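You operate a simulated robot arm through the tools that you are given. There is no shell and no other tool. Be economical: measure what you need, move in short steps, check, and stop when the job is done.

The job below is to be done with a simulated robot arm. You get a single attempt, and the scene is never put back.

Task
Park the two pins from the middle, slide the rail fully open and tighten both rail knobs.
Fine: any free parking hole at the plate's sides will do; touch no button, clamp or switch.

Only the result counts: the job must be done as asked and must still hold three seconds after the hand-in. Knocking over, shifting, dropping, spilling or breaking anything else fails it.

Robot
A 7-joint arm with a two-finger parallel gripper, fixed in place. Base frame: the origin is at the foot of the arm, x ahead of it, y to its left, z up; the work surface is at about z = 0.922. Units: m, degrees, N and s.
With the tool pointing down near the work surface it reaches from about 0.34 to 0.78 m from the base axis. Its first joint turns from -166.0 to 166.0 degrees. Payload 3.91 kg.
The TCP is the grasp point between the finger pads, 0.03 m short of the fingertips. In the tool frame z runs along the fingers and y along their closing line. Largest opening 0.11 m; finger width 0.02, thickness 0.01; the body of the gripper, 0.048 by 0.112 m, starts 0.055 m behind the TCP.
Orientation is that of the tool frame in the base frame, as [roll, pitch, yaw] about the fixed x, y, z axes, in that order (R = Rz(yaw) Ry(pitch) Rx(roll)). With the fingers straight down and closing along the base's y, the tool's x points along the base's -x, its y along +y and its z along -z.

Tools
- The arm moves only by the tool send_rows. Its argument "commands" is a list of rows, each an object of numbers (a shift or turn left out is 0, a gripper value left out holds the last): "x", "y", "z": the shift along the tool's x, y, z in m; "rx", "ry", "rz": the turn, a rotation vector about the tool's x, y, z in degrees; "hand": the opening, from 0 (shut) to 1 (fully open). In form: [{"x": .., "y": .., "z": .., "rx": .., "ry": .., "rz": .., "hand": ..}, ...]. A call has 1 to 20 rows; each row shifts and turns the commanded pose from where the row before left it, along the tool's axes as they then stand. Each row takes 0.2 s and may step no farther than 0.05 m and 8.6 degrees from the row before; otherwise, or with a gripper value out of range, the whole call is refused. Where a pose cannot be reached the arm comes as near as it can. A force on the tool above 40 N (or 10 N above the force at the start of the call, whichever is more), or a blocked arm, ends the call early, and 0.2 s more pass. Each finger travels about 0.153 m/s and halts on what it meets, pressing with about 22 N; the grip force reading is that of the motor and also rises with nothing between the fingers. The clock runs only during rows and for 0.2 s after the last one: add rows that do not move to give the fingers time. It gives the time, the measured TCP pose, the force on the tool (base axes), the opening and the grip force at its end, in the units of the frame above (readings bear some noise), with the torque about the TCP (base axes, N m) and any sound that the robot's microphone picked up.
- Cameras (640 x 400 px; columns grow to the right, rows downward): "scene" is fixed at [0.2223, -0.4979, 1.6387]; the picture's right is [0.96, -0.29, 0.00], its down [-0.16, -0.55, -0.82] and it looks along [0.23, 0.78, -0.57] (base axes); focal length 342 px, centre (320, 200). "wrist" rides on the gripper at [0.077, 0.007, -0.114] in the tool frame; the picture's right is [-0.09, 1.00, 0.00], its down [-0.80, -0.07, -0.59] and it looks along [-0.59, -0.05, 0.80] (tool axes); focal length 270 px, centre (320, 200). There is no depth. A picture from a camera that has moved, and an enlarged one, comes with that camera's place and axes in the base frame and with its lens.
- get_image(camera): a new picture of that camera. No time passes.
- raise_lower(by): slides the trunk up (or, below 0, down) by that many m; the arm rides with it, the base frame stays. It gives what a move gives, with no picture.
- close_up(camera, box): a new picture of the part [left, top, right, bottom] of that camera's present view, enlarged. No time passes.
- finish_job(): hands the job in; it is judged then, once.

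Go step by step. Nothing tells you positions but the pictures and the camera data: compare them with the known pose of the tool, close in by small moves and look again before you grip or let go. The budget is 120 turns and 76 pictures, counting those below and the enlarged ones. Unless the task says otherwise, let go and move clear before handing in, and close with one line.

The tools are called after "Request:" as name(argument=value, ...) on one line, values as JSON. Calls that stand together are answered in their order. send_rows: Moves the arm, as the interface text tells. Its arguments: {"type":"object","properties":{"commands":{"type":"array"}},"required":["commands"]} The other tools are called the same way: raise_lower (by) slides the trunk up or down; get_image (camera) takes a picture; close_up (camera, box) takes an enlarged picture of a part of a camera's view; finish_job () hands the job in.

At the start:

```text
t: 0.0
tool_pos: [0.5087, 0.2017, 1.2562]
tcp_rot: [179.9, 0.0, 179.9]
wrist_force: [-0.3, -0.3, -0.4]
moment: [-0.03, 0.02, -0.01]
width: 0.11
grip_force: 0.1
trunk travel left (down, up): [-0.575, 0.035]
```

scene: 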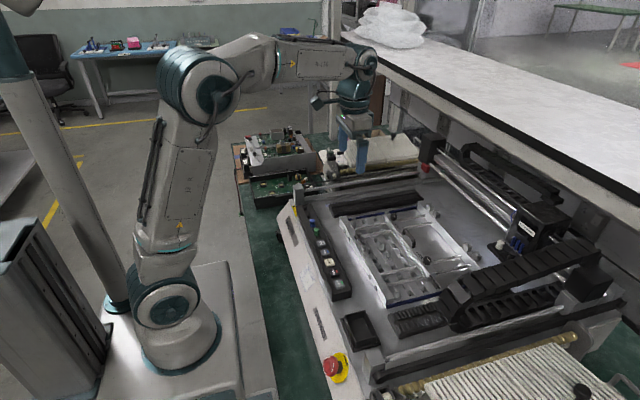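
wrist: 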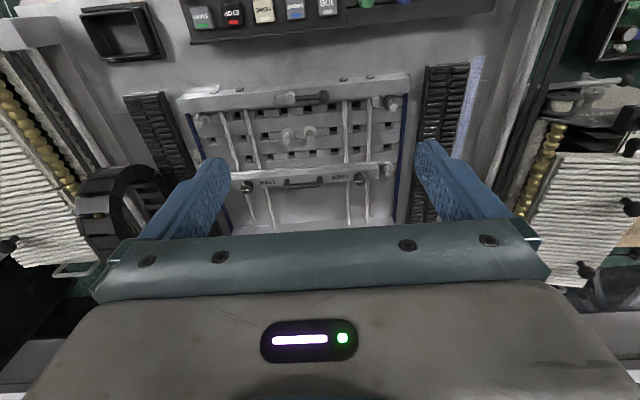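

I see a machine with a plate and small pins/knobs ahead of the arm. I'll enlarge both views to identify the pins, the rail and the knobs.

Request:
close_up(camera="wrist", box=[170, 60, 430, 230])

Request:
close_up(camera="scene", box=[320, 180, 500, 320])

```text
2.35 times, centred on (300, 145) of wrist
camera zoom: at [0.4311, 0.2076, 1.3707], right [0.09, 1.0, 0.0], down [0.8, -0.07, 0.59], along [0.59, -0.05, -0.8], focal length 636 px, centre (367, 329)
```

zoom: 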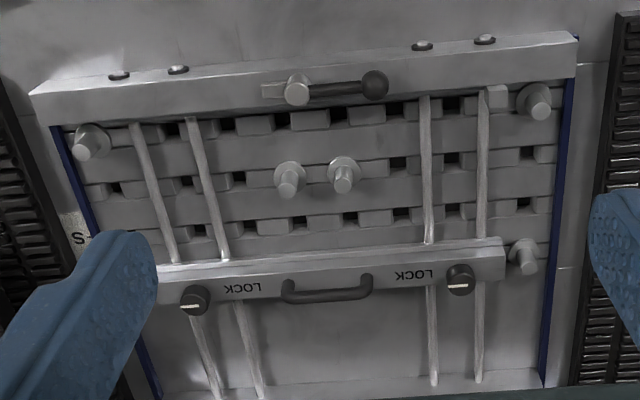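

```text
2.86 times, centred on (410, 250) of scene
camera zoom: at [0.2223, -0.4979, 1.6387], right [0.96, -0.29, 0.0], down [-0.16, -0.55, -0.82], along [0.23, 0.78, -0.57], focal length 978 px, centre (63, 57)
```

zoom: 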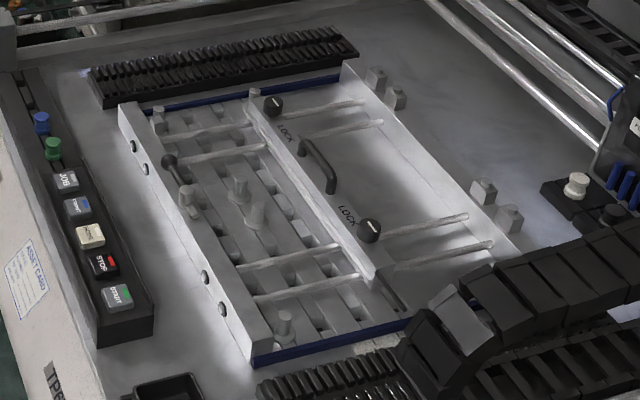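

The two middle pins are at about (0.61, 0.136) and (0.61, 0.176), and the rail with its handle and two LOCK knobs is at x≈0.69. I'll move ahead (+x) so that the fingers clear the view and the parking holes and the rail's far end show.

Request:
send_rows(commands=[{"x": -0.04, "y": -0.02}, {"x": -0.04, "y": -0.02}, {"x": -0.04}, {"x": -0.02}])

Request:
get_image(camera="wrist")

```text
t: 1.0
tool_pos: [0.6508, 0.1602, 1.2563]
tcp_rot: [179.9, 0.1, 179.9]
wrist_force: [-0.1, -0.2, 0.6]
moment: [0.01, -0.01, -0.01]
width: 0.1099
grip_force: 0.0
trunk travel left (down, up): [-0.575, 0.035]
```

```text
71 pictures are left
camera wrist: at [0.5734, 0.1661, 1.3708], right [0.09, 1.0, 0.0], down [0.8, -0.07, 0.59], along [0.59, -0.05, -0.8], focal length 270 px, centre (320, 200)
```

wrist: 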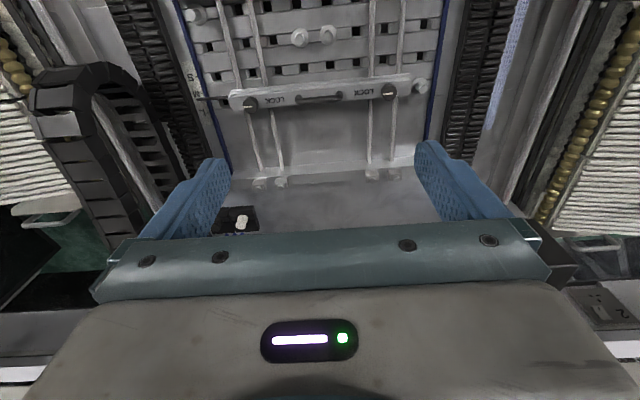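

Request:
close_up(camera="wrist", box=[170, 0, 330, 100])

Request:
close_up(camera="wrist", box=[300, 0, 460, 100])

Request:
close_up(camera="wrist", box=[210, 80, 450, 230])

```text
4.00 times, centred on (250, 50) of wrist
camera zoom: at [0.5734, 0.1661, 1.3708], right [0.09, 1.0, 0.0], down [0.8, -0.07, 0.59], along [0.59, -0.05, -0.8], focal length 1081 px, centre (600, 800)
```

zoom: 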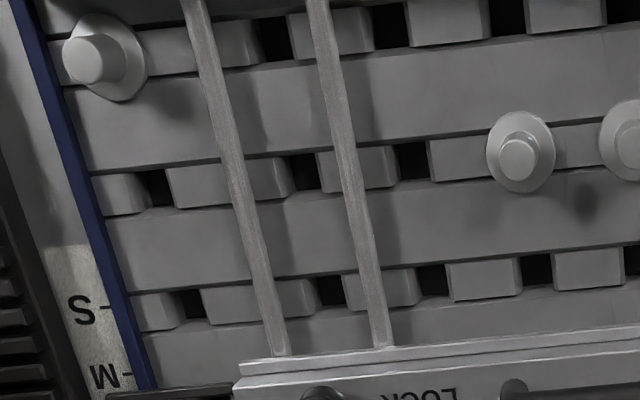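

```text
4.00 times, centred on (380, 50) of wrist
camera zoom: at [0.5734, 0.1661, 1.3708], right [0.09, 1.0, 0.0], down [0.8, -0.07, 0.59], along [0.59, -0.05, -0.8], focal length 1081 px, centre (80, 800)
```

zoom: 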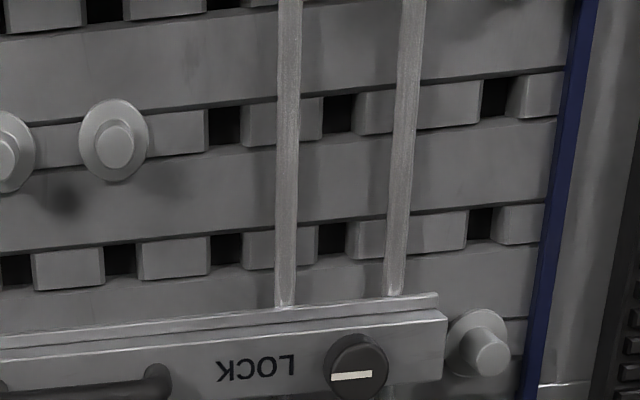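

```text
2.67 times, centred on (330, 155) of wrist
camera zoom: at [0.5734, 0.1661, 1.3708], right [0.09, 1.0, 0.0], down [0.8, -0.07, 0.59], along [0.59, -0.05, -0.8], focal length 721 px, centre (293, 320)
```

zoom: 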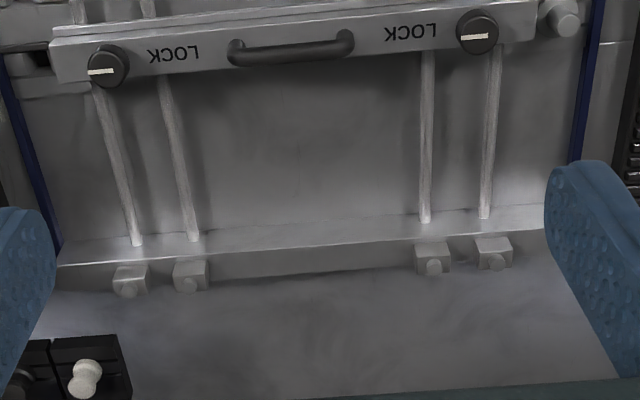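

The plate has columns at y ≈ .055–.255 plus side columns at y≈0 and y≈.309, with rows at x≈.573, .613, .653 and .693. The side holes in rows 2 and 3 look free on both sides. The rail handle is near (.692, .155, .968). I'll turn the tool so that it closes along base x and go above the handle to open the rail first.

Request:
send_rows(commands=[{"rz": 8.2}, {"rz": 8.2}, {"rz": 8.2}, {"rz": 8.2}, {"rz": 8.2}, {"rz": 8.2}, {"rz": 8.2}, {"rz": 8.2}, {"rz": 8.2}, {"rz": 8.2}, {"rz": 8.0, "hand": 0.5}, {"z": 0.04, "y": 0.02}, {"z": 0.04, "y": 0.02}, {"z": 0.04}])

Request:
get_image(camera="wrist")

Request:
close_up(camera="scene", box=[340, 160, 500, 300])

```text
t: 4.0
tool_pos: [0.6914, 0.1645, 1.1376]
tcp_rot: [-179.9, -0.1, 90.0]
wrist_force: [0.5, 0.5, -0.9]
moment: [0.01, -0.02, 0.0]
width: 0.055
grip_force: 0.1
trunk travel left (down, up): [-0.575, 0.035]
```

```text
67 pictures are left
camera wrist: at [0.6963, 0.2401, 1.2507], right [1.0, -0.09, 0.0], down [-0.07, -0.8, 0.59], along [-0.05, -0.59, -0.8], focal length 270 px, centre (320, 200)
```

wrist: 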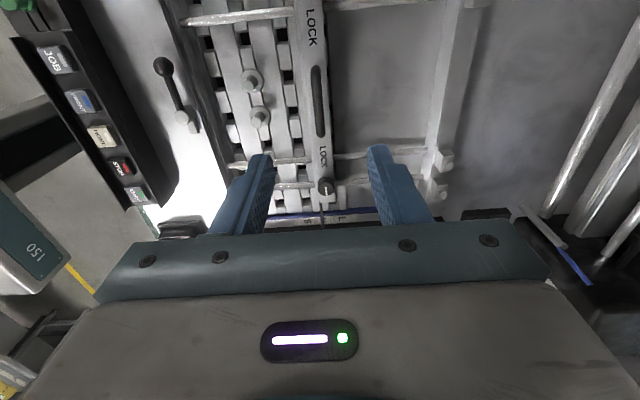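

```text
2.86 times, centred on (420, 230) of scene
camera zoom: at [0.2223, -0.4979, 1.6387], right [0.96, -0.29, 0.0], down [-0.16, -0.55, -0.82], along [0.23, 0.78, -0.57], focal length 978 px, centre (34, 114)
```

zoom: 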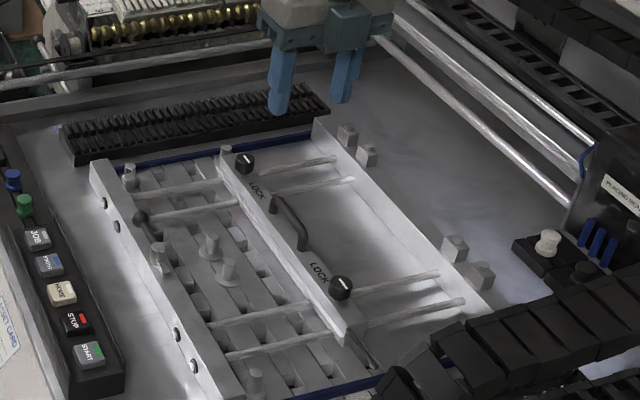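

The view agrees: handle at about (.689, .157). I'm descending to just above it.

Request:
send_rows(commands=[{"z": 0.04, "x": -0.008, "y": -0.002}, {"z": 0.04}, {"z": 0.04}, {"z": 0.015, "hand": 0.4}])

Request:
get_image(camera="wrist")

Request:
close_up(camera="scene", box=[360, 180, 480, 280])

```text
t: 5.0
tool_pos: [0.685, 0.1526, 1.0018]
tcp_rot: [180.0, 0.0, 90.0]
wrist_force: [-0.1, -0.2, -0.2]
moment: [0.02, -0.01, -0.02]
width: 0.044
grip_force: 0.0
trunk travel left (down, up): [-0.575, 0.035]
```

```text
65 pictures are left
camera wrist: at [0.6916, 0.2299, 1.1161], right [1.0, -0.09, 0.0], down [-0.07, -0.8, 0.59], along [-0.05, -0.59, -0.8], focal length 270 px, centre (320, 200)
```

wrist: 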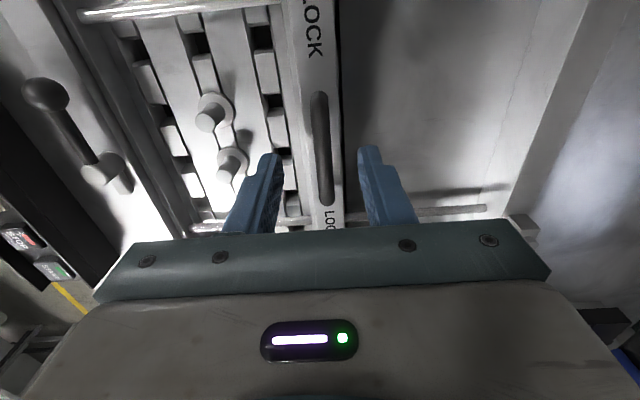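

```text
4.00 times, centred on (420, 230) of scene
camera zoom: at [0.2223, -0.4979, 1.6387], right [0.96, -0.29, 0.0], down [-0.16, -0.55, -0.82], along [0.23, 0.78, -0.57], focal length 1370 px, centre (-80, 80)
```

zoom: 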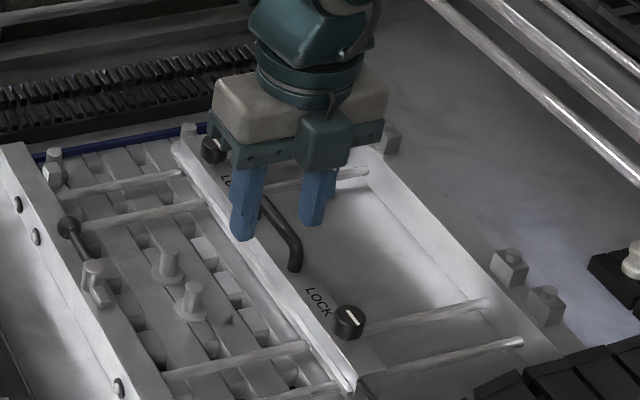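

The fingers straddle the handle. I'm lowering a little further and closing.

Request:
send_rows(commands=[{"z": 0.008, "x": 0.005}, {"z": 0.008}, {"hand": 0.0}, {}, {}])

Request:
get_image(camera="wrist")

```text
t: 6.2
tool_pos: [0.6879, 0.1575, 0.9856]
tcp_rot: [179.9, -0.1, 90.0]
wrist_force: [3.4, -0.4, 1.8]
moment: [-0.03, -0.08, 0.61]
width: 0.0218
grip_force: 44.6
trunk travel left (down, up): [-0.575, 0.035]
```

```text
63 pictures are left
camera wrist: at [0.6932, 0.2342, 1.0997], right [1.0, -0.09, 0.0], down [-0.07, -0.8, 0.59], along [-0.05, -0.59, -0.8], focal length 270 px, centre (320, 200)
```

wrist: 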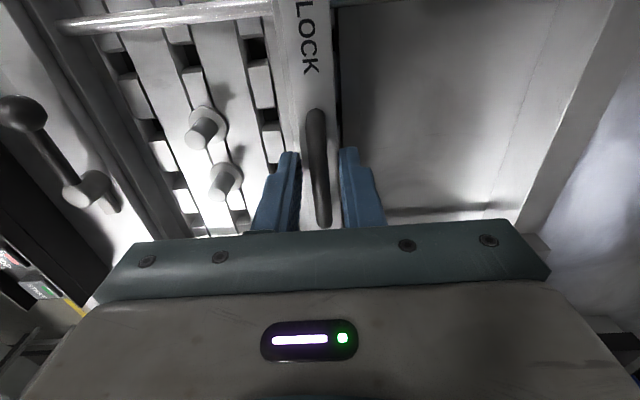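

The fingers hold something 22 mm wide, probably the rail's upper edge around the handle. I'll try sliding it in +x with small steps.

Request:
send_rows(commands=[{"y": 0.005}, {"y": 0.01}, {"y": 0.01}])

Request:
close_up(camera="scene", box=[340, 180, 500, 300])

```text
t: 7.0
tool_pos: [0.7132, 0.1585, 0.9859]
tcp_rot: [179.9, -0.1, 89.9]
wrist_force: [0.1, 0.1, 2.2]
moment: [-0.46, 0.09, 0.51]
width: 0.0214
grip_force: 44.7
trunk travel left (down, up): [-0.575, 0.035]
```

```text
3.33 times, centred on (420, 240) of scene
camera zoom: at [0.2223, -0.4979, 1.6387], right [0.96, -0.29, 0.0], down [-0.16, -0.55, -0.82], along [0.23, 0.78, -0.57], focal length 1141 px, centre (-13, 67)
```

zoom: 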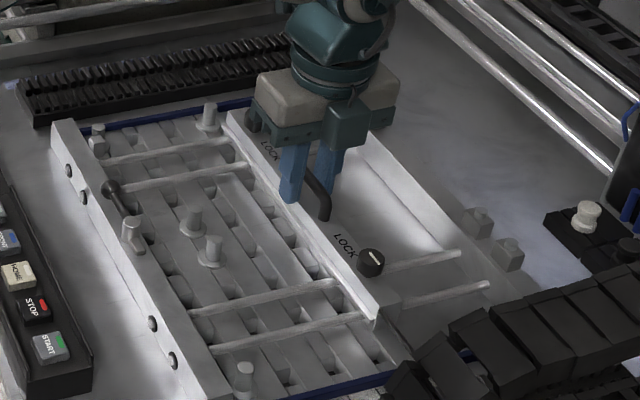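

The rail slides freely. I'll continue until it meets its stop.

Request:
send_rows(commands=[{"y": 0.01}, {"y": 0.01}, {"y": 0.01}, {"y": 0.01}, {"y": 0.01}, {"y": 0.005}, {"y": 0.005}, {"y": 0.005}, {"y": 0.005}, {"y": 0.005}, {"y": 0.005}])

Request:
close_up(camera="scene", box=[340, 180, 500, 300])

```text
t: 8.9
tool_pos: [0.7665, 0.1585, 0.9841]
tcp_rot: [-179.3, 0.0, 90.0]
wrist_force: [-17.7, -0.1, 3.9]
moment: [-0.16, 0.82, 0.02]
width: 0.0218
grip_force: 45.1
out of reach, approached as far as the arm can: row 8, 9
trunk travel left (down, up): [-0.575, 0.035]
stopped in row 9: the force on the tool passed its limit at 44 N (the readings are from after the stop); the commanded pose is now the measured one
```

```text
3.33 times, centred on (420, 240) of scene
camera zoom: at [0.2223, -0.4979, 1.6387], right [0.96, -0.29, 0.0], down [-0.16, -0.55, -0.82], along [0.23, 0.78, -0.57], focal length 1141 px, centre (-13, 67)
```

zoom: 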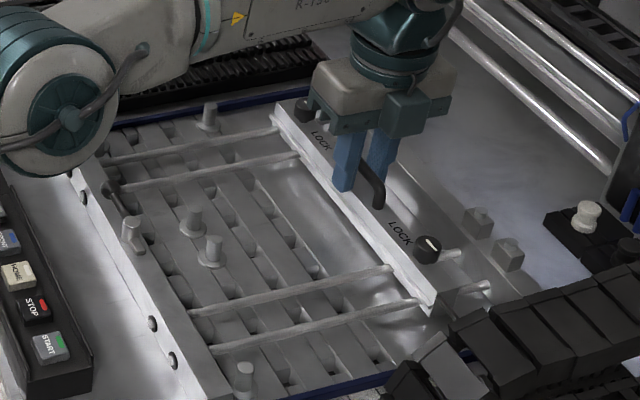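

It stopped with a force, but also at the reach limit, so I can't tell which one held it. I'll release, rise and look at the rail against the far bar.

Request:
send_rows(commands=[{"hand": 0.4}, {}, {"z": -0.03}, {"z": -0.05}, {"z": -0.05, "y": -0.02}])

Request:
get_image(camera="wrist")

Request:
close_up(camera="scene", box=[400, 190, 500, 290])

```text
refused: row 5 steps farther than a row can; nothing moved
```

```text
60 pictures are left
camera wrist: at [0.7741, 0.2342, 1.0994], right [1.0, -0.09, -0.01], down [-0.06, -0.8, 0.59], along [-0.06, -0.59, -0.8], focal length 270 px, centre (320, 200)
```

wrist: 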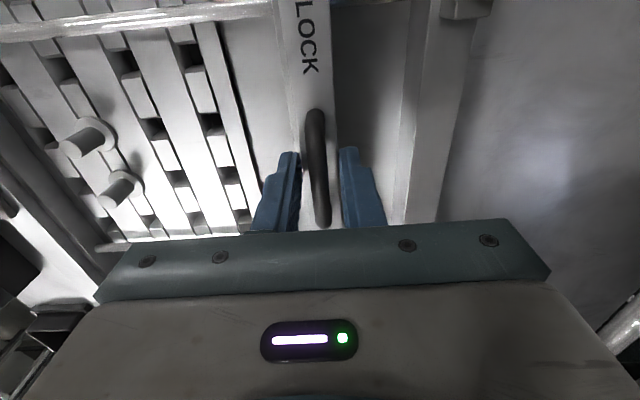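

```text
4.00 times, centred on (450, 240) of scene
camera zoom: at [0.2223, -0.4979, 1.6387], right [0.96, -0.29, 0.0], down [-0.16, -0.55, -0.82], along [0.23, 0.78, -0.57], focal length 1370 px, centre (-200, 40)
```

zoom: 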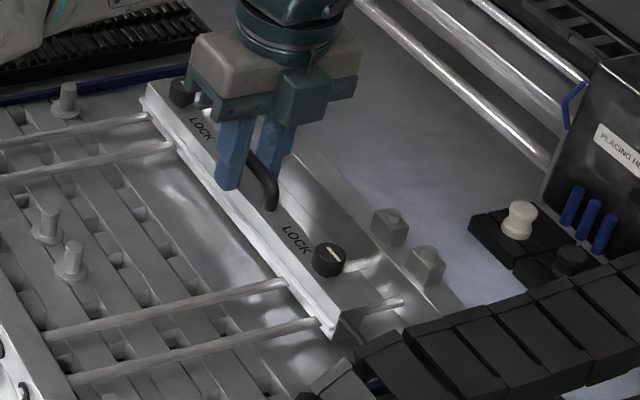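

A gap to the far bar remains (about 3–4 cm), so this was probably the reach limit. I'll release, rise and check the arm's posture to see whether moving the trunk helps.

Request:
get_image(camera="scene")

Request:
send_rows(commands=[{"hand": 0.4}, {}, {"z": -0.03}, {"z": -0.04}, {"z": -0.04}])

```text
58 pictures are left
```

scene: 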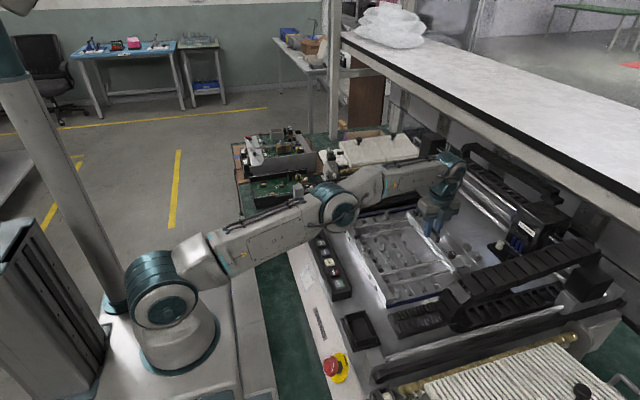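

```text
t: 10.1
tool_pos: [0.7561, 0.1523, 1.0828]
tcp_rot: [-179.3, 0.0, 89.9]
wrist_force: [0.9, -0.2, -0.2]
moment: [0.01, 0.01, 0.0]
width: 0.044
grip_force: 0.0
out of reach, approached as far as the arm can: row 3, 4, 5
trunk travel left (down, up): [-0.575, 0.035]
```

The arm is stretched nearly straight, and rising shortens its reach, so tilting the tool outward is the way to gain reach. I'll draw back, close the fingers and tilt 20° so that the tips point outward, to push the rail from its near side.

Request:
send_rows(commands=[{"y": -0.03, "hand": 0.0}, {"y": -0.02, "rx": -5}, {"rx": -5}, {"rx": -5}, {"rx": -5}, {}])

```text
t: 11.5
tool_pos: [0.7063, 0.1521, 1.08]
tcp_rot: [160.8, 0.1, 89.9]
wrist_force: [0.1, 0.5, 0.0]
moment: [-0.01, 0.02, 0.0]
width: 0.0
grip_force: 22.0
trunk travel left (down, up): [-0.575, 0.035]
```

The tilt is set. I'm lowering behind the rail.

Request:
send_rows(commands=[{"z": 0.034, "y": -0.008}, {"z": 0.034, "y": -0.0085}, {"z": 0.033, "y": -0.0085}])

Request:
get_image(camera="wrist")

Request:
close_up(camera="scene", box=[360, 180, 500, 290])

```text
t: 12.3
tool_pos: [0.7179, 0.1519, 0.9779]
tcp_rot: [160.7, 0.0, 89.8]
wrist_force: [-0.5, 0.0, -0.1]
moment: [0.03, 0.0, -0.01]
width: 0.0001
grip_force: 22.2
trunk travel left (down, up): [-0.575, 0.035]
```

```text
57 pictures are left
camera wrist: at [0.6853, 0.228, 1.0877], right [0.94, -0.09, 0.33], down [-0.27, -0.8, 0.54], along [0.22, -0.59, -0.78], focal length 270 px, centre (320, 200)
```

wrist: 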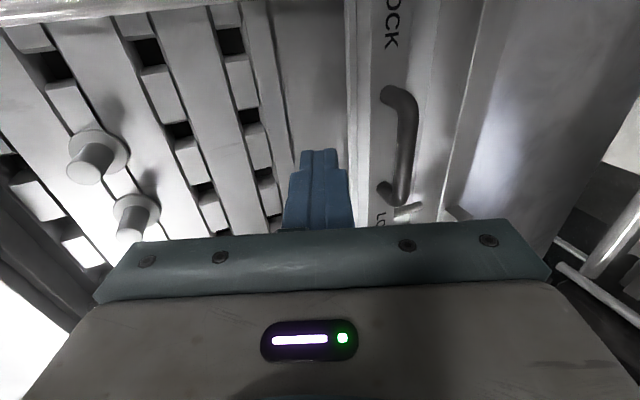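

```text
3.64 times, centred on (430, 235) of scene
camera zoom: at [0.2223, -0.4979, 1.6387], right [0.96, -0.29, 0.0], down [-0.16, -0.55, -0.82], along [0.23, 0.78, -0.57], focal length 1245 px, centre (-80, 73)
```

zoom: 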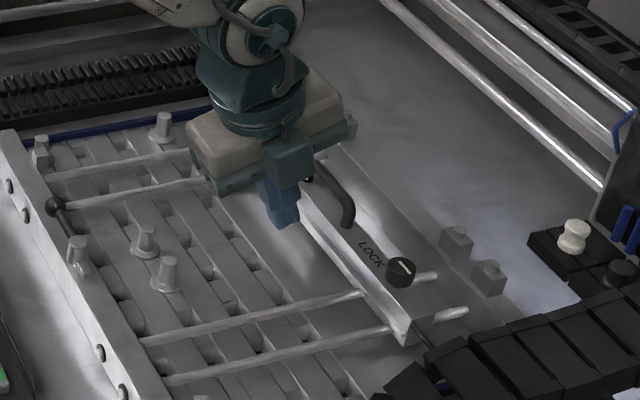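

The fingertips are behind the rail's near face. I'm pushing in +x in small steps.

Request:
send_rows(commands=[{"y": 0.0094, "z": 0.0033}, {"y": 0.0047, "z": 0.00165}, {"y": 0.0047, "z": 0.00165}, {"y": 0.0047, "z": 0.00165}, {"y": 0.0047, "z": 0.00165}, {"y": 0.0047, "z": 0.00165}, {"y": 0.0047, "z": 0.00165}, {"y": 0.0047, "z": 0.00165}, {"y": 0.0047, "z": 0.00165}, {"y": 0.0047, "z": 0.00165}, {"y": 0.0047, "z": 0.00165}, {"y": 0.0047, "z": 0.00165}])

Request:
get_image(camera="wrist")

```text
t: 13.5
tool_pos: [0.7362, 0.1525, 0.9772]
tcp_rot: [161.7, 0.1, 89.9]
wrist_force: [-25.3, -2.5, 15.1]
moment: [-0.1, 0.39, -0.05]
width: 0.0
grip_force: 22.3
trunk travel left (down, up): [-0.575, 0.035]
stopped in row 6: the force on the tool passed its limit at 45 N (the readings are from after the stop); the commanded pose is now the measured one
```

```text
55 pictures are left
camera wrist: at [0.7069, 0.2291, 1.0872], right [0.95, -0.09, 0.31], down [-0.25, -0.8, 0.54], along [0.2, -0.59, -0.78], focal length 270 px, centre (320, 200)
```

wrist: 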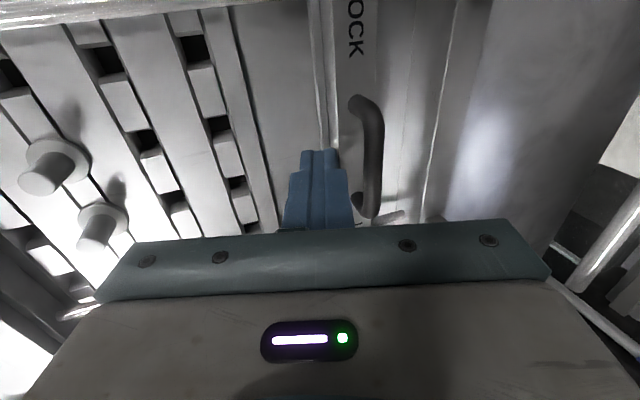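

The rail did not budge under 45 N, well inside reach, so x≈.767 is its stop: it is fully open. Now I'll back off, rise, straighten the tool and look at the knobs.

Request:
send_rows(commands=[{"y": -0.015, "z": -0.005}, {"z": -0.045, "y": 0.0}, {"z": -0.045, "rx": 6}, {"z": -0.02, "rx": 6, "hand": 0.5}, {"rx": 6.3, "x": -0.03}, {"x": -0.03}, {}])

Request:
get_image(camera="wrist")

Request:
close_up(camera="scene", box=[400, 190, 500, 280])

```text
t: 15.1
tool_pos: [0.694, 0.0945, 1.0806]
tcp_rot: [180.0, 0.1, 89.9]
wrist_force: [-0.9, 0.3, -0.3]
moment: [0.0, -0.02, 0.01]
width: 0.055
grip_force: 0.1
trunk travel left (down, up): [-0.575, 0.035]
```

```text
54 pictures are left
camera wrist: at [0.6993, 0.1707, 1.1931], right [1.0, -0.09, 0.0], down [-0.07, -0.8, 0.6], along [-0.05, -0.59, -0.8], focal length 270 px, centre (320, 200)
```

wrist: 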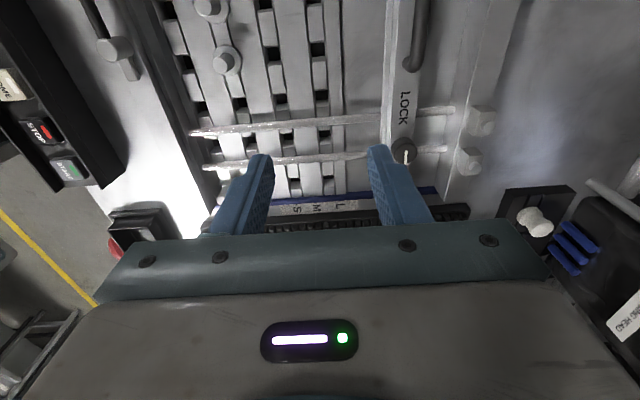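

```text
4.44 times, centred on (450, 235) of scene
camera zoom: at [0.2223, -0.4979, 1.6387], right [0.96, -0.29, 0.0], down [-0.16, -0.55, -0.82], along [0.23, 0.78, -0.57], focal length 1522 px, centre (-258, 44)
```

zoom: 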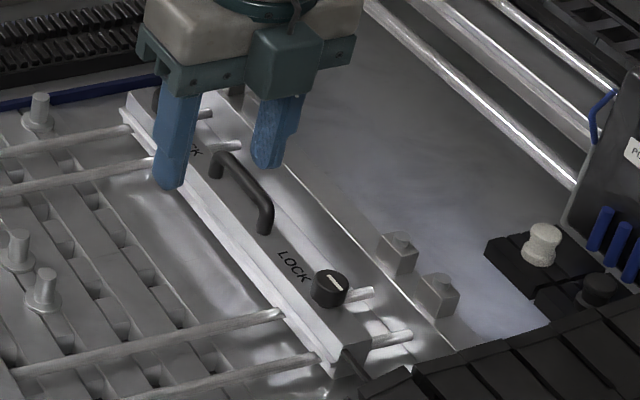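

Request:
close_up(camera="wrist", box=[380, 80, 440, 180])

Request:
close_up(camera="scene", box=[460, 240, 485, 265])

```text
4.00 times, centred on (410, 130) of wrist
camera zoom: at [0.6993, 0.1707, 1.1931], right [1.0, -0.09, 0.0], down [-0.07, -0.8, 0.6], along [-0.05, -0.59, -0.8], focal length 1081 px, centre (-40, 480)
```

zoom: 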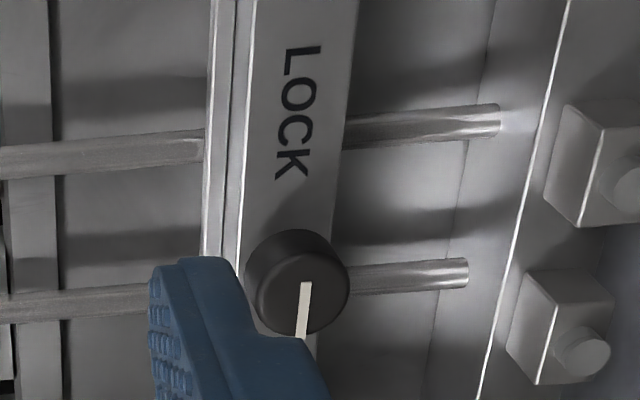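

```text
16.00 times, centred on (472, 252) of scene
camera zoom: at [0.2223, -0.4979, 1.6387], right [0.96, -0.29, 0.0], down [-0.16, -0.55, -0.82], along [0.23, 0.78, -0.57], focal length 5478 px, centre (-2120, -640)
```

zoom: 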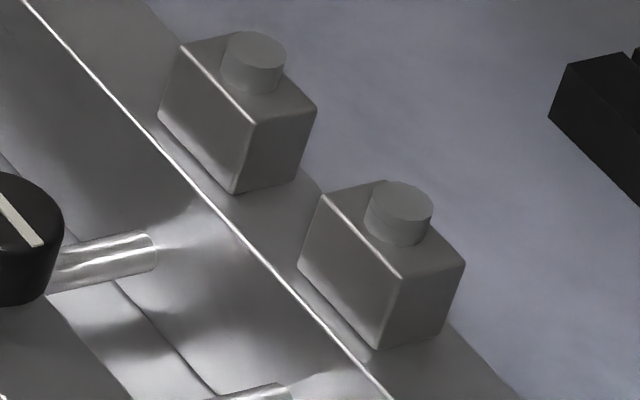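

The knobs' pointers are both turned toward -y, with the knob axes at about (.769, .057) and (.769, .257) and tops near z .975. I'll turn the tool back to yaw 180 and go over the first knob.

Request:
send_rows(commands=[{"rz": -8.2}, {"rz": -8.2}, {"rz": -8.2}, {"rz": -8.2}, {"rz": -8.2}, {"rz": -8.2}, {"rz": -8.2}, {"rz": -8.2}, {"rz": -8.2}, {"rz": -8.2}, {"rz": -8.0, "hand": 0.42}, {"x": -0.03, "y": -0.02, "z": 0.02}, {"x": -0.03, "y": -0.0175, "z": 0.02}, {"x": -0.015, "z": 0.01}, {}])

Request:
get_image(camera="wrist")

Request:
close_up(camera="scene", box=[410, 190, 500, 280])

```text
t: 18.3
tool_pos: [0.7692, 0.0558, 1.0291]
tcp_rot: [-179.8, 0.0, 180.0]
wrist_force: [0.3, 0.0, -0.6]
moment: [-0.02, -0.02, 0.02]
width: 0.046
grip_force: 0.1
trunk travel left (down, up): [-0.575, 0.035]
```

```text
50 pictures are left
camera wrist: at [0.6901, 0.0628, 1.1429], right [0.09, 1.0, 0.0], down [0.8, -0.07, 0.6], along [0.59, -0.05, -0.8], focal length 270 px, centre (320, 200)
```

wrist: 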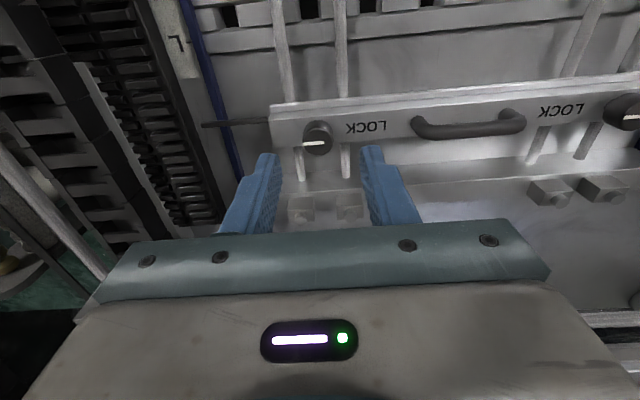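

```text
4.44 times, centred on (455, 235) of scene
camera zoom: at [0.2223, -0.4979, 1.6387], right [0.96, -0.29, 0.0], down [-0.16, -0.55, -0.82], along [0.23, 0.78, -0.57], focal length 1522 px, centre (-280, 44)
```

zoom: 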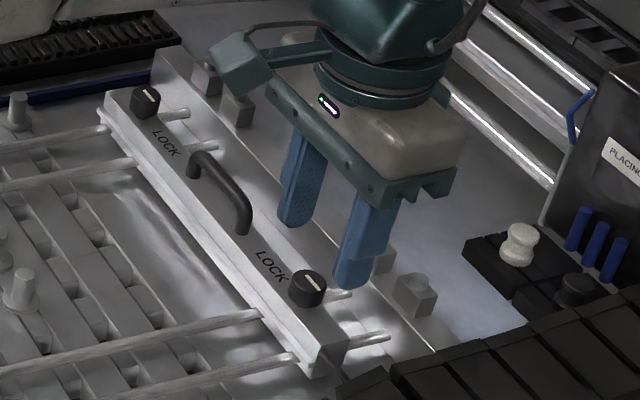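

The knob is about 4 mm nearer than the tool; I'm adjusting to x=.765 and going down to take hold.

Request:
send_rows(commands=[{"x": 0.004, "z": 0.015}, {"z": 0.015}, {}])

Request:
get_image(camera="wrist")

Request:
close_up(camera="scene", box=[430, 210, 490, 270])

```text
t: 19.1
tool_pos: [0.7645, 0.0548, 0.9987]
tcp_rot: [-179.9, 0.2, 179.9]
wrist_force: [-0.1, 0.3, -0.3]
moment: [-0.03, 0.01, 0.01]
width: 0.0461
grip_force: 0.0
trunk travel left (down, up): [-0.575, 0.035]
```

```text
48 pictures are left
camera wrist: at [0.6876, 0.0615, 1.1122], right [0.09, 1.0, 0.0], down [0.8, -0.07, 0.6], along [0.59, -0.05, -0.8], focal length 270 px, centre (320, 200)
```

wrist: 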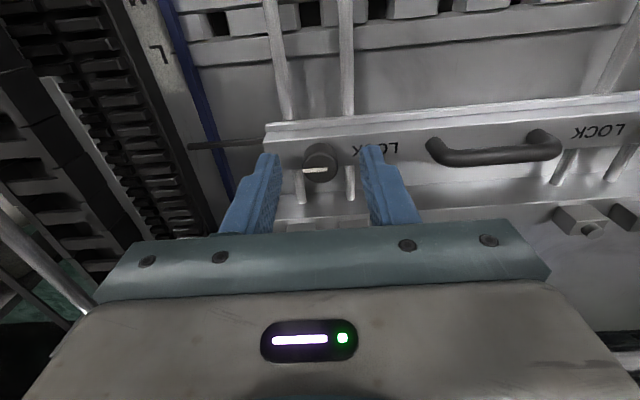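

```text
6.67 times, centred on (460, 240) of scene
camera zoom: at [0.2223, -0.4979, 1.6387], right [0.96, -0.29, 0.0], down [-0.16, -0.55, -0.82], along [0.23, 0.78, -0.57], focal length 2283 px, centre (-613, -67)
```

zoom: 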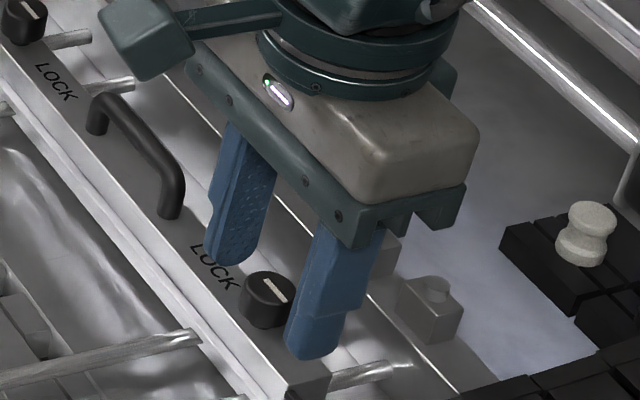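

The fingers are centred on the knob with the tips at knob height. I'm closing on it.

Request:
send_rows(commands=[{"z": 0.002}, {"hand": 0.0}, {}, {}])

Request:
close_up(camera="wrist", box=[240, 110, 400, 240])

```text
t: 20.1
tool_pos: [0.7658, 0.0543, 0.9975]
tcp_rot: [-179.9, 0.2, 179.9]
wrist_force: [0.5, -0.1, 0.7]
moment: [-0.04, 0.14, 0.01]
width: 0.0201
grip_force: 45.3
trunk travel left (down, up): [-0.575, 0.035]
```

```text
3.08 times, centred on (320, 175) of wrist
camera zoom: at [0.6873, 0.0616, 1.1106], right [0.09, 1.0, 0.0], down [0.8, -0.07, 0.6], along [0.59, -0.05, -0.8], focal length 832 px, centre (320, 277)
```

zoom: 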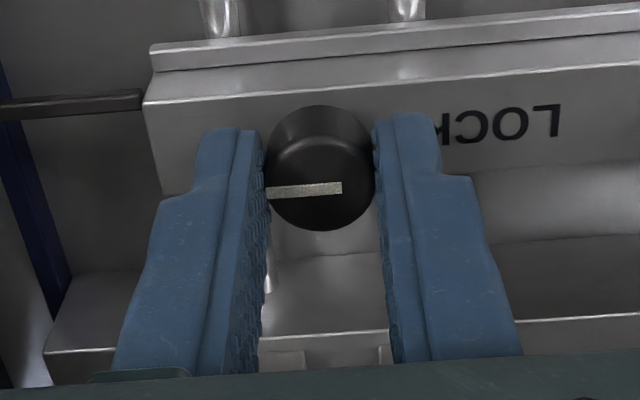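

Gripped the knob (20 mm). I'm turning it clockwise a little to feel for torque.

Request:
send_rows(commands=[{"rz": 8}, {"rz": 8}, {"rz": 8}, {}])

Request:
close_up(camera="wrist", box=[240, 110, 400, 240])

```text
t: 21.1
tool_pos: [0.7661, 0.0556, 0.9963]
tcp_rot: [-179.9, 0.1, 155.8]
wrist_force: [-1.1, 0.4, -4.6]
moment: [-0.1, -0.17, 0.01]
width: 0.02
grip_force: 45.2
trunk travel left (down, up): [-0.575, 0.035]
```

```text
3.08 times, centred on (320, 175) of wrist
camera zoom: at [0.6971, 0.0927, 1.1107], right [0.49, 0.87, 0.0], down [0.7, -0.39, 0.6], along [0.52, -0.29, -0.8], focal length 832 px, centre (320, 277)
```

zoom: 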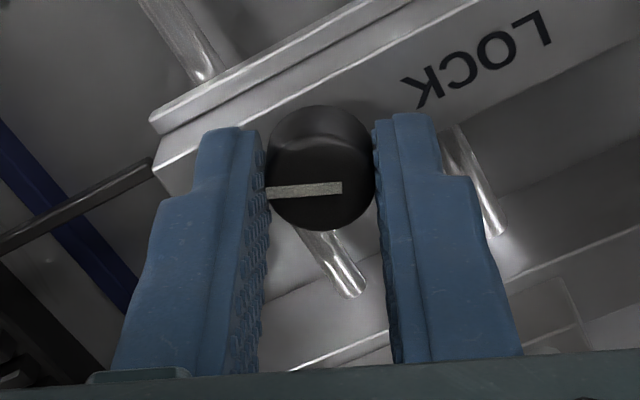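

The knob turns with the hand, with little torque so far. I'll continue, watching the moment.

Request:
send_rows(commands=[{"rz": 8}, {"rz": 8}, {"rz": 8}, {"rz": 8}])

Request:
send_rows(commands=[{"rz": 8}, {"rz": 8}, {"rz": 8}, {"rz": 8}])

```text
t: 22.1
tool_pos: [0.765, 0.0551, 0.9959]
tcp_rot: [180.0, 0.1, 123.8]
wrist_force: [1.7, 2.1, -3.0]
moment: [0.71, 0.37, 0.0]
width: 0.0203
grip_force: 45.3
trunk travel left (down, up): [-0.575, 0.035]
```

```text
t: 23.1
tool_pos: [0.7646, 0.0562, 0.9958]
tcp_rot: [179.9, 0.0, 91.9]
wrist_force: [4.8, 4.0, -0.1]
moment: [0.11, -0.21, 0.0]
width: 0.0202
grip_force: 45.2
trunk travel left (down, up): [-0.575, 0.035]
```

Request:
close_up(camera="wrist", box=[240, 110, 400, 240])

Request:
send_rows(commands=[{"rz": 8}, {"rz": 8}, {"rz": 8}])

```text
3.08 times, centred on (320, 175) of wrist
camera zoom: at [0.7682, 0.1326, 1.1106], right [1.0, -0.06, 0.0], down [-0.05, -0.8, 0.6], along [-0.03, -0.6, -0.8], focal length 832 px, centre (320, 277)
```

zoom: 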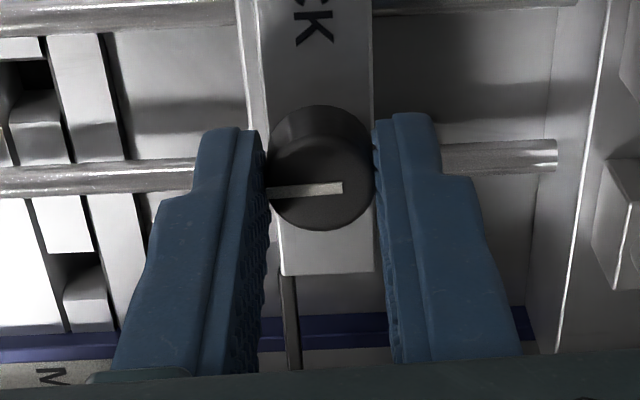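

```text
t: 23.9
tool_pos: [0.764, 0.0562, 0.9965]
tcp_rot: [179.9, 0.1, 67.8]
wrist_force: [2.6, 5.3, 1.6]
moment: [-0.61, 0.15, 0.01]
width: 0.0205
grip_force: 44.9
trunk travel left (down, up): [-0.575, 0.035]
```

Still no torque after 112°. I'll carry on clockwise toward the LOCK label.

Request:
send_rows(commands=[{"rz": 8}, {"rz": 8}, {"rz": 8}, {"rz": 8}])

Request:
send_rows(commands=[{"rz": 8}, {"rz": 8}, {"rz": 8}, {"rz": 8}])

Request:
close_up(camera="wrist", box=[240, 110, 400, 240])

```text
t: 24.9
tool_pos: [0.7635, 0.0538, 0.9959]
tcp_rot: [179.8, 0.0, 35.8]
wrist_force: [-1.4, 2.6, 1.6]
moment: [-0.15, 0.34, 0.42]
width: 0.0199
grip_force: 44.8
trunk travel left (down, up): [-0.575, 0.035]
```

```text
t: 25.9
tool_pos: [0.7644, 0.0552, 0.9968]
tcp_rot: [179.8, -0.1, 3.8]
wrist_force: [-0.3, 2.3, 3.1]
moment: [0.06, 0.03, 0.32]
width: 0.0203
grip_force: 44.7
trunk travel left (down, up): [-0.575, 0.035]
```

```text
3.08 times, centred on (320, 175) of wrist
camera zoom: at [0.8407, 0.0531, 1.1112], right [-0.02, -1.0, 0.0], down [-0.81, 0.02, 0.59], along [-0.59, 0.01, -0.81], focal length 832 px, centre (320, 277)
```

zoom: 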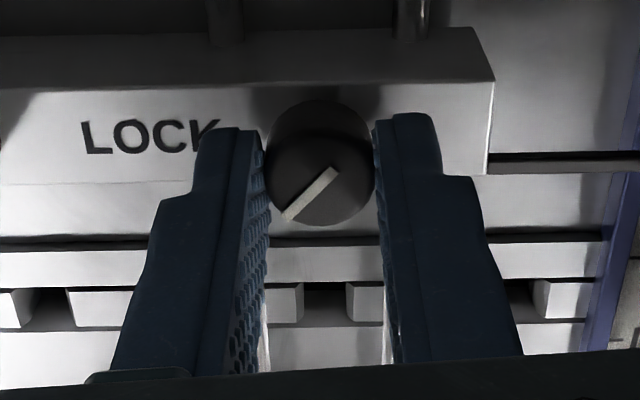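

Torque rose to about 0.4 N m and the pads began to slip on the knob after roughly 135° of turn, so knob 1 is at its tight stop. I'll release and rise, draw inward, and turn back ready for knob 2, which needs a tilted tool because it is farther out.

Request:
send_rows(commands=[{"hand": 0.42}, {}, {"z": -0.03}, {"z": -0.03, "x": -0.02}, {"x": -0.04, "y": -0.02}, {"y": -0.045, "rz": -8}, {"y": -0.03, "rz": -8}, {"rz": -8}, {"rz": -8}, {"rz": -8}, {"rz": -8}, {"rz": -8}, {"rz": -4}, {}])

Request:
close_up(camera="scene", box=[410, 190, 500, 280])

Request:
get_image(camera="wrist")

```text
t: 28.9
tool_pos: [0.694, 0.1451, 1.0562]
tcp_rot: [179.9, 0.1, 64.0]
wrist_force: [0.3, 0.8, 0.6]
moment: [0.01, 0.02, 0.0]
width: 0.0463
grip_force: 0.0
trunk travel left (down, up): [-0.575, 0.035]
```

```text
4.44 times, centred on (455, 235) of scene
camera zoom: at [0.2223, -0.4979, 1.6387], right [0.96, -0.29, 0.0], down [-0.16, -0.55, -0.82], along [0.23, 0.78, -0.57], focal length 1522 px, centre (-280, 44)
```

zoom: 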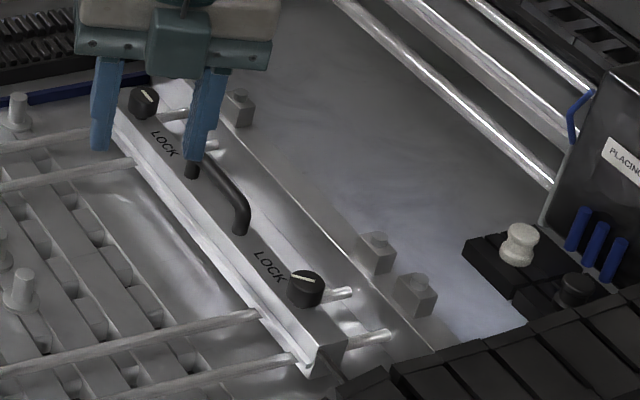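

```text
41 pictures are left
camera wrist: at [0.7323, 0.2108, 1.1711], right [0.86, -0.52, 0.0], down [-0.42, -0.69, 0.6], along [-0.31, -0.51, -0.8], focal length 270 px, centre (320, 200)
```

wrist: 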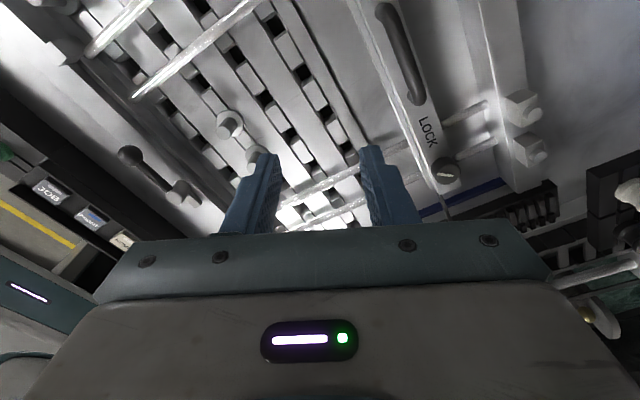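

Knob 1's pointer has moved and the rail is still in place. I'll tilt the tool 14° outward about its closing axis and go above knob 2.

Request:
send_rows(commands=[{"ry": 7}, {"ry": 7}, {"x": 0.0388, "y": 0.0049, "z": 0.0169}, {"x": 0.0388, "y": 0.0049, "z": 0.0169}, {"x": 0.0388, "y": 0.0049, "z": 0.0169}, {}])

Request:
get_image(camera="wrist")

Request:
close_up(camera="scene", box=[400, 170, 490, 260])

```text
t: 30.3
tool_pos: [0.7616, 0.2497, 1.0345]
tcp_rot: [179.9, -13.9, 63.9]
wrist_force: [-0.5, 0.0, -0.6]
moment: [0.01, -0.01, 0.0]
width: 0.0462
grip_force: 0.0
trunk travel left (down, up): [-0.575, 0.035]
```

```text
40 pictures are left
camera wrist: at [0.7869, 0.289, 1.1641], right [0.86, -0.52, -0.02], down [-0.47, -0.8, 0.38], along [-0.21, -0.32, -0.92], focal length 270 px, centre (320, 200)
```

wrist: 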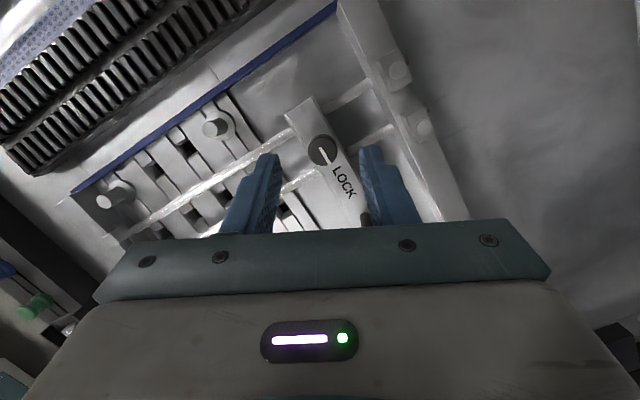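

```text
4.44 times, centred on (445, 215) of scene
camera zoom: at [0.2223, -0.4979, 1.6387], right [0.96, -0.29, 0.0], down [-0.16, -0.55, -0.82], along [0.23, 0.78, -0.57], focal length 1522 px, centre (-236, 133)
```

zoom: 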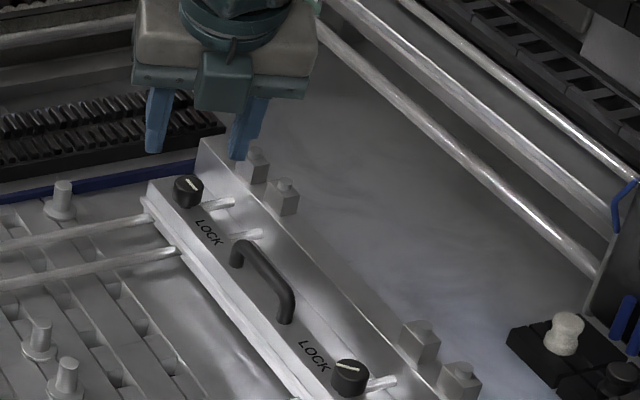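

Reachable; knob 2 measures at (.765, .255). I'm descending straight onto it.

Request:
send_rows(commands=[{"x": -0.0048, "z": 0.0194, "y": 0.0007}, {"x": -0.0044, "z": 0.0175}, {}])

Request:
close_up(camera="wrist", box=[240, 110, 400, 240])

Request:
close_up(camera="scene", box=[410, 180, 460, 230])

```text
t: 31.1
tool_pos: [0.7634, 0.2503, 0.9969]
tcp_rot: [179.8, -13.9, 64.0]
wrist_force: [0.1, -0.7, 0.4]
moment: [0.0, 0.01, 0.01]
width: 0.0464
grip_force: 0.0
trunk travel left (down, up): [-0.575, 0.035]
```

```text
3.08 times, centred on (320, 175) of wrist
camera zoom: at [0.7892, 0.2893, 1.1259], right [0.86, -0.51, -0.02], down [-0.47, -0.8, 0.38], along [-0.21, -0.32, -0.92], focal length 832 px, centre (320, 277)
```

zoom: 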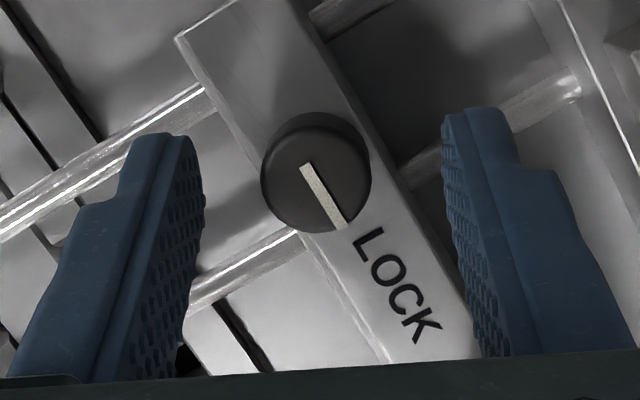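

```text
8.00 times, centred on (435, 205) of scene
camera zoom: at [0.2223, -0.4979, 1.6387], right [0.96, -0.29, 0.0], down [-0.16, -0.55, -0.82], along [0.23, 0.78, -0.57], focal length 2739 px, centre (-600, 160)
```

zoom: 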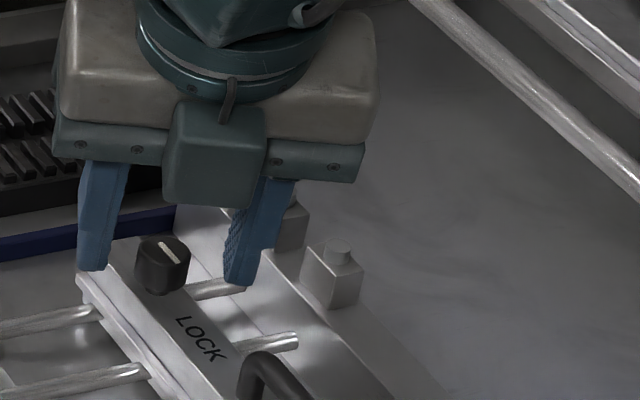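

Well centred. I'm closing and turning clockwise about the vertical, holding the tilt.

Request:
send_rows(commands=[{"hand": 0.0}, {}, {}, {"rx": -1.94, "rz": 7.76, "y": -0.0008}, {"rx": -1.94, "rz": 7.76, "y": -0.0008}, {"rx": -1.94, "rz": 7.76, "y": -0.0008}, {}])

Request:
close_up(camera="wrist", box=[240, 110, 400, 240])

```text
t: 32.7
tool_pos: [0.7624, 0.2514, 0.9962]
tcp_rot: [180.0, -13.9, 39.9]
wrist_force: [1.6, 0.8, -3.4]
moment: [-0.31, 0.35, -0.03]
width: 0.02
grip_force: 44.8
trunk travel left (down, up): [-0.575, 0.035]
```

```text
3.08 times, centred on (320, 175) of wrist
camera zoom: at [0.801, 0.2767, 1.1259], right [0.57, -0.82, -0.02], down [-0.75, -0.53, 0.38], along [-0.32, -0.21, -0.92], focal length 832 px, centre (320, 277)
```

zoom: 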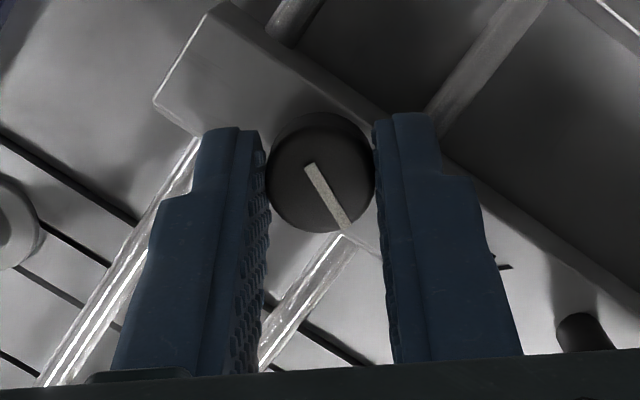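

The knob turns along. Continuing clockwise.

Request:
send_rows(commands=[{"rx": -1.94, "rz": 7.76, "y": -0.0008}, {"rx": -1.94, "rz": 7.76, "y": -0.0008}, {"rx": -1.94, "rz": 7.76, "y": -0.0008}, {"rx": -1.94, "rz": 7.76, "y": -0.0008}, {}])

Request:
send_rows(commands=[{"rx": -1.94, "rz": 7.76, "y": -0.0008}, {"rx": -1.94, "rz": 7.76, "y": -0.0008}, {"rx": -1.94, "rz": 7.76, "y": -0.0008}, {"rx": -1.94, "rz": 7.76, "y": -0.0008}, {}])

Request:
close_up(camera="wrist", box=[240, 110, 400, 240])

```text
t: 33.9
tool_pos: [0.76, 0.2541, 0.9963]
tcp_rot: [179.8, -14.2, 7.9]
wrist_force: [8.4, -6.7, 6.1]
moment: [-0.08, -0.12, -0.02]
width: 0.02
grip_force: 44.2
trunk travel left (down, up): [-0.575, 0.035]
```

```text
t: 34.5
tool_pos: [0.7581, 0.2544, 0.9957]
tcp_rot: [-178.9, -14.0, 4.1]
wrist_force: [-8.1, 22.9, 6.4]
moment: [0.77, 0.58, 0.13]
width: 0.0201
grip_force: 45.4
out of reach, approached as far as the arm can: row 1, 2
trunk travel left (down, up): [-0.575, 0.035]
stopped in row 2: the force on the tool passed its limit at 66 N (the readings are from after the stop); the commanded pose is now the measured one
```

```text
3.08 times, centred on (320, 175) of wrist
camera zoom: at [0.8051, 0.2479, 1.1251], right [-0.01, -1.0, -0.04], down [-0.92, -0.01, 0.38], along [-0.38, 0.04, -0.92], focal length 832 px, centre (320, 277)
```

zoom: 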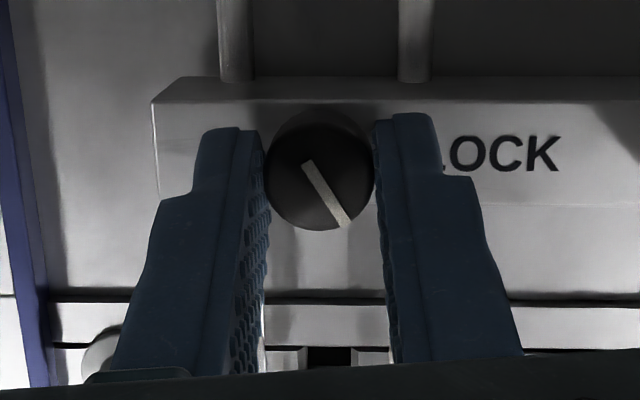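

The last joint reaches its limit at yaw≈4 after about 60° of turn. I'll release, lift, swing back to yaw 64 and regrasp.

Request:
send_rows(commands=[{"hand": 0.42}, {}, {"z": -0.03}, {"rx": 1.94, "rz": -7.76, "y": 0.0008}, {"rx": 1.94, "rz": -7.76, "y": 0.0008}, {"rx": 1.94, "rz": -7.76, "y": 0.0008}, {"rx": 1.94, "rz": -7.76, "y": 0.0008}, {"rx": 1.94, "rz": -7.76, "y": 0.0008}, {"rx": 1.94, "rz": -7.76, "y": 0.0008}, {"rx": 1.94, "rz": -7.76, "y": 0.0008}, {"rx": 1.5, "rz": -5.8, "y": 0.0006}, {}])

```text
t: 37.1
tool_pos: [0.7566, 0.2389, 1.0246]
tcp_rot: [-179.6, -14.6, 65.9]
wrist_force: [1.0, -0.8, -0.3]
moment: [0.0, 0.01, 0.0]
width: 0.0464
grip_force: 0.0
trunk travel left (down, up): [-0.575, 0.035]
```

Request:
send_rows(commands=[{"z": 0.015, "x": 0.0025, "y": 0.0005}, {"z": 0.0145, "x": 0.0022, "y": 0.0005}, {"hand": 0.0}, {}, {}])

Request:
close_up(camera="wrist", box=[240, 110, 400, 240])

```text
t: 38.3
tool_pos: [0.763, 0.251, 0.996]
tcp_rot: [-179.6, -14.7, 65.9]
wrist_force: [-1.6, 0.2, -2.5]
moment: [-0.09, 0.05, 0.0]
width: 0.0205
grip_force: 45.4
trunk travel left (down, up): [-0.575, 0.035]
```

```text
3.08 times, centred on (320, 175) of wrist
camera zoom: at [0.7875, 0.2895, 1.1261], right [0.88, -0.48, -0.03], down [-0.44, -0.82, 0.37], along [-0.2, -0.31, -0.93], focal length 832 px, centre (320, 277)
```

zoom: 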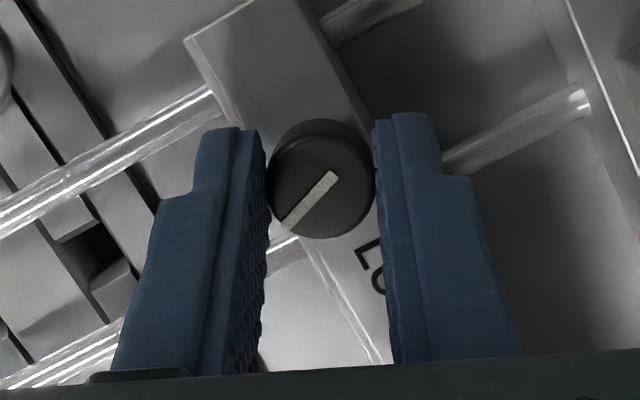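

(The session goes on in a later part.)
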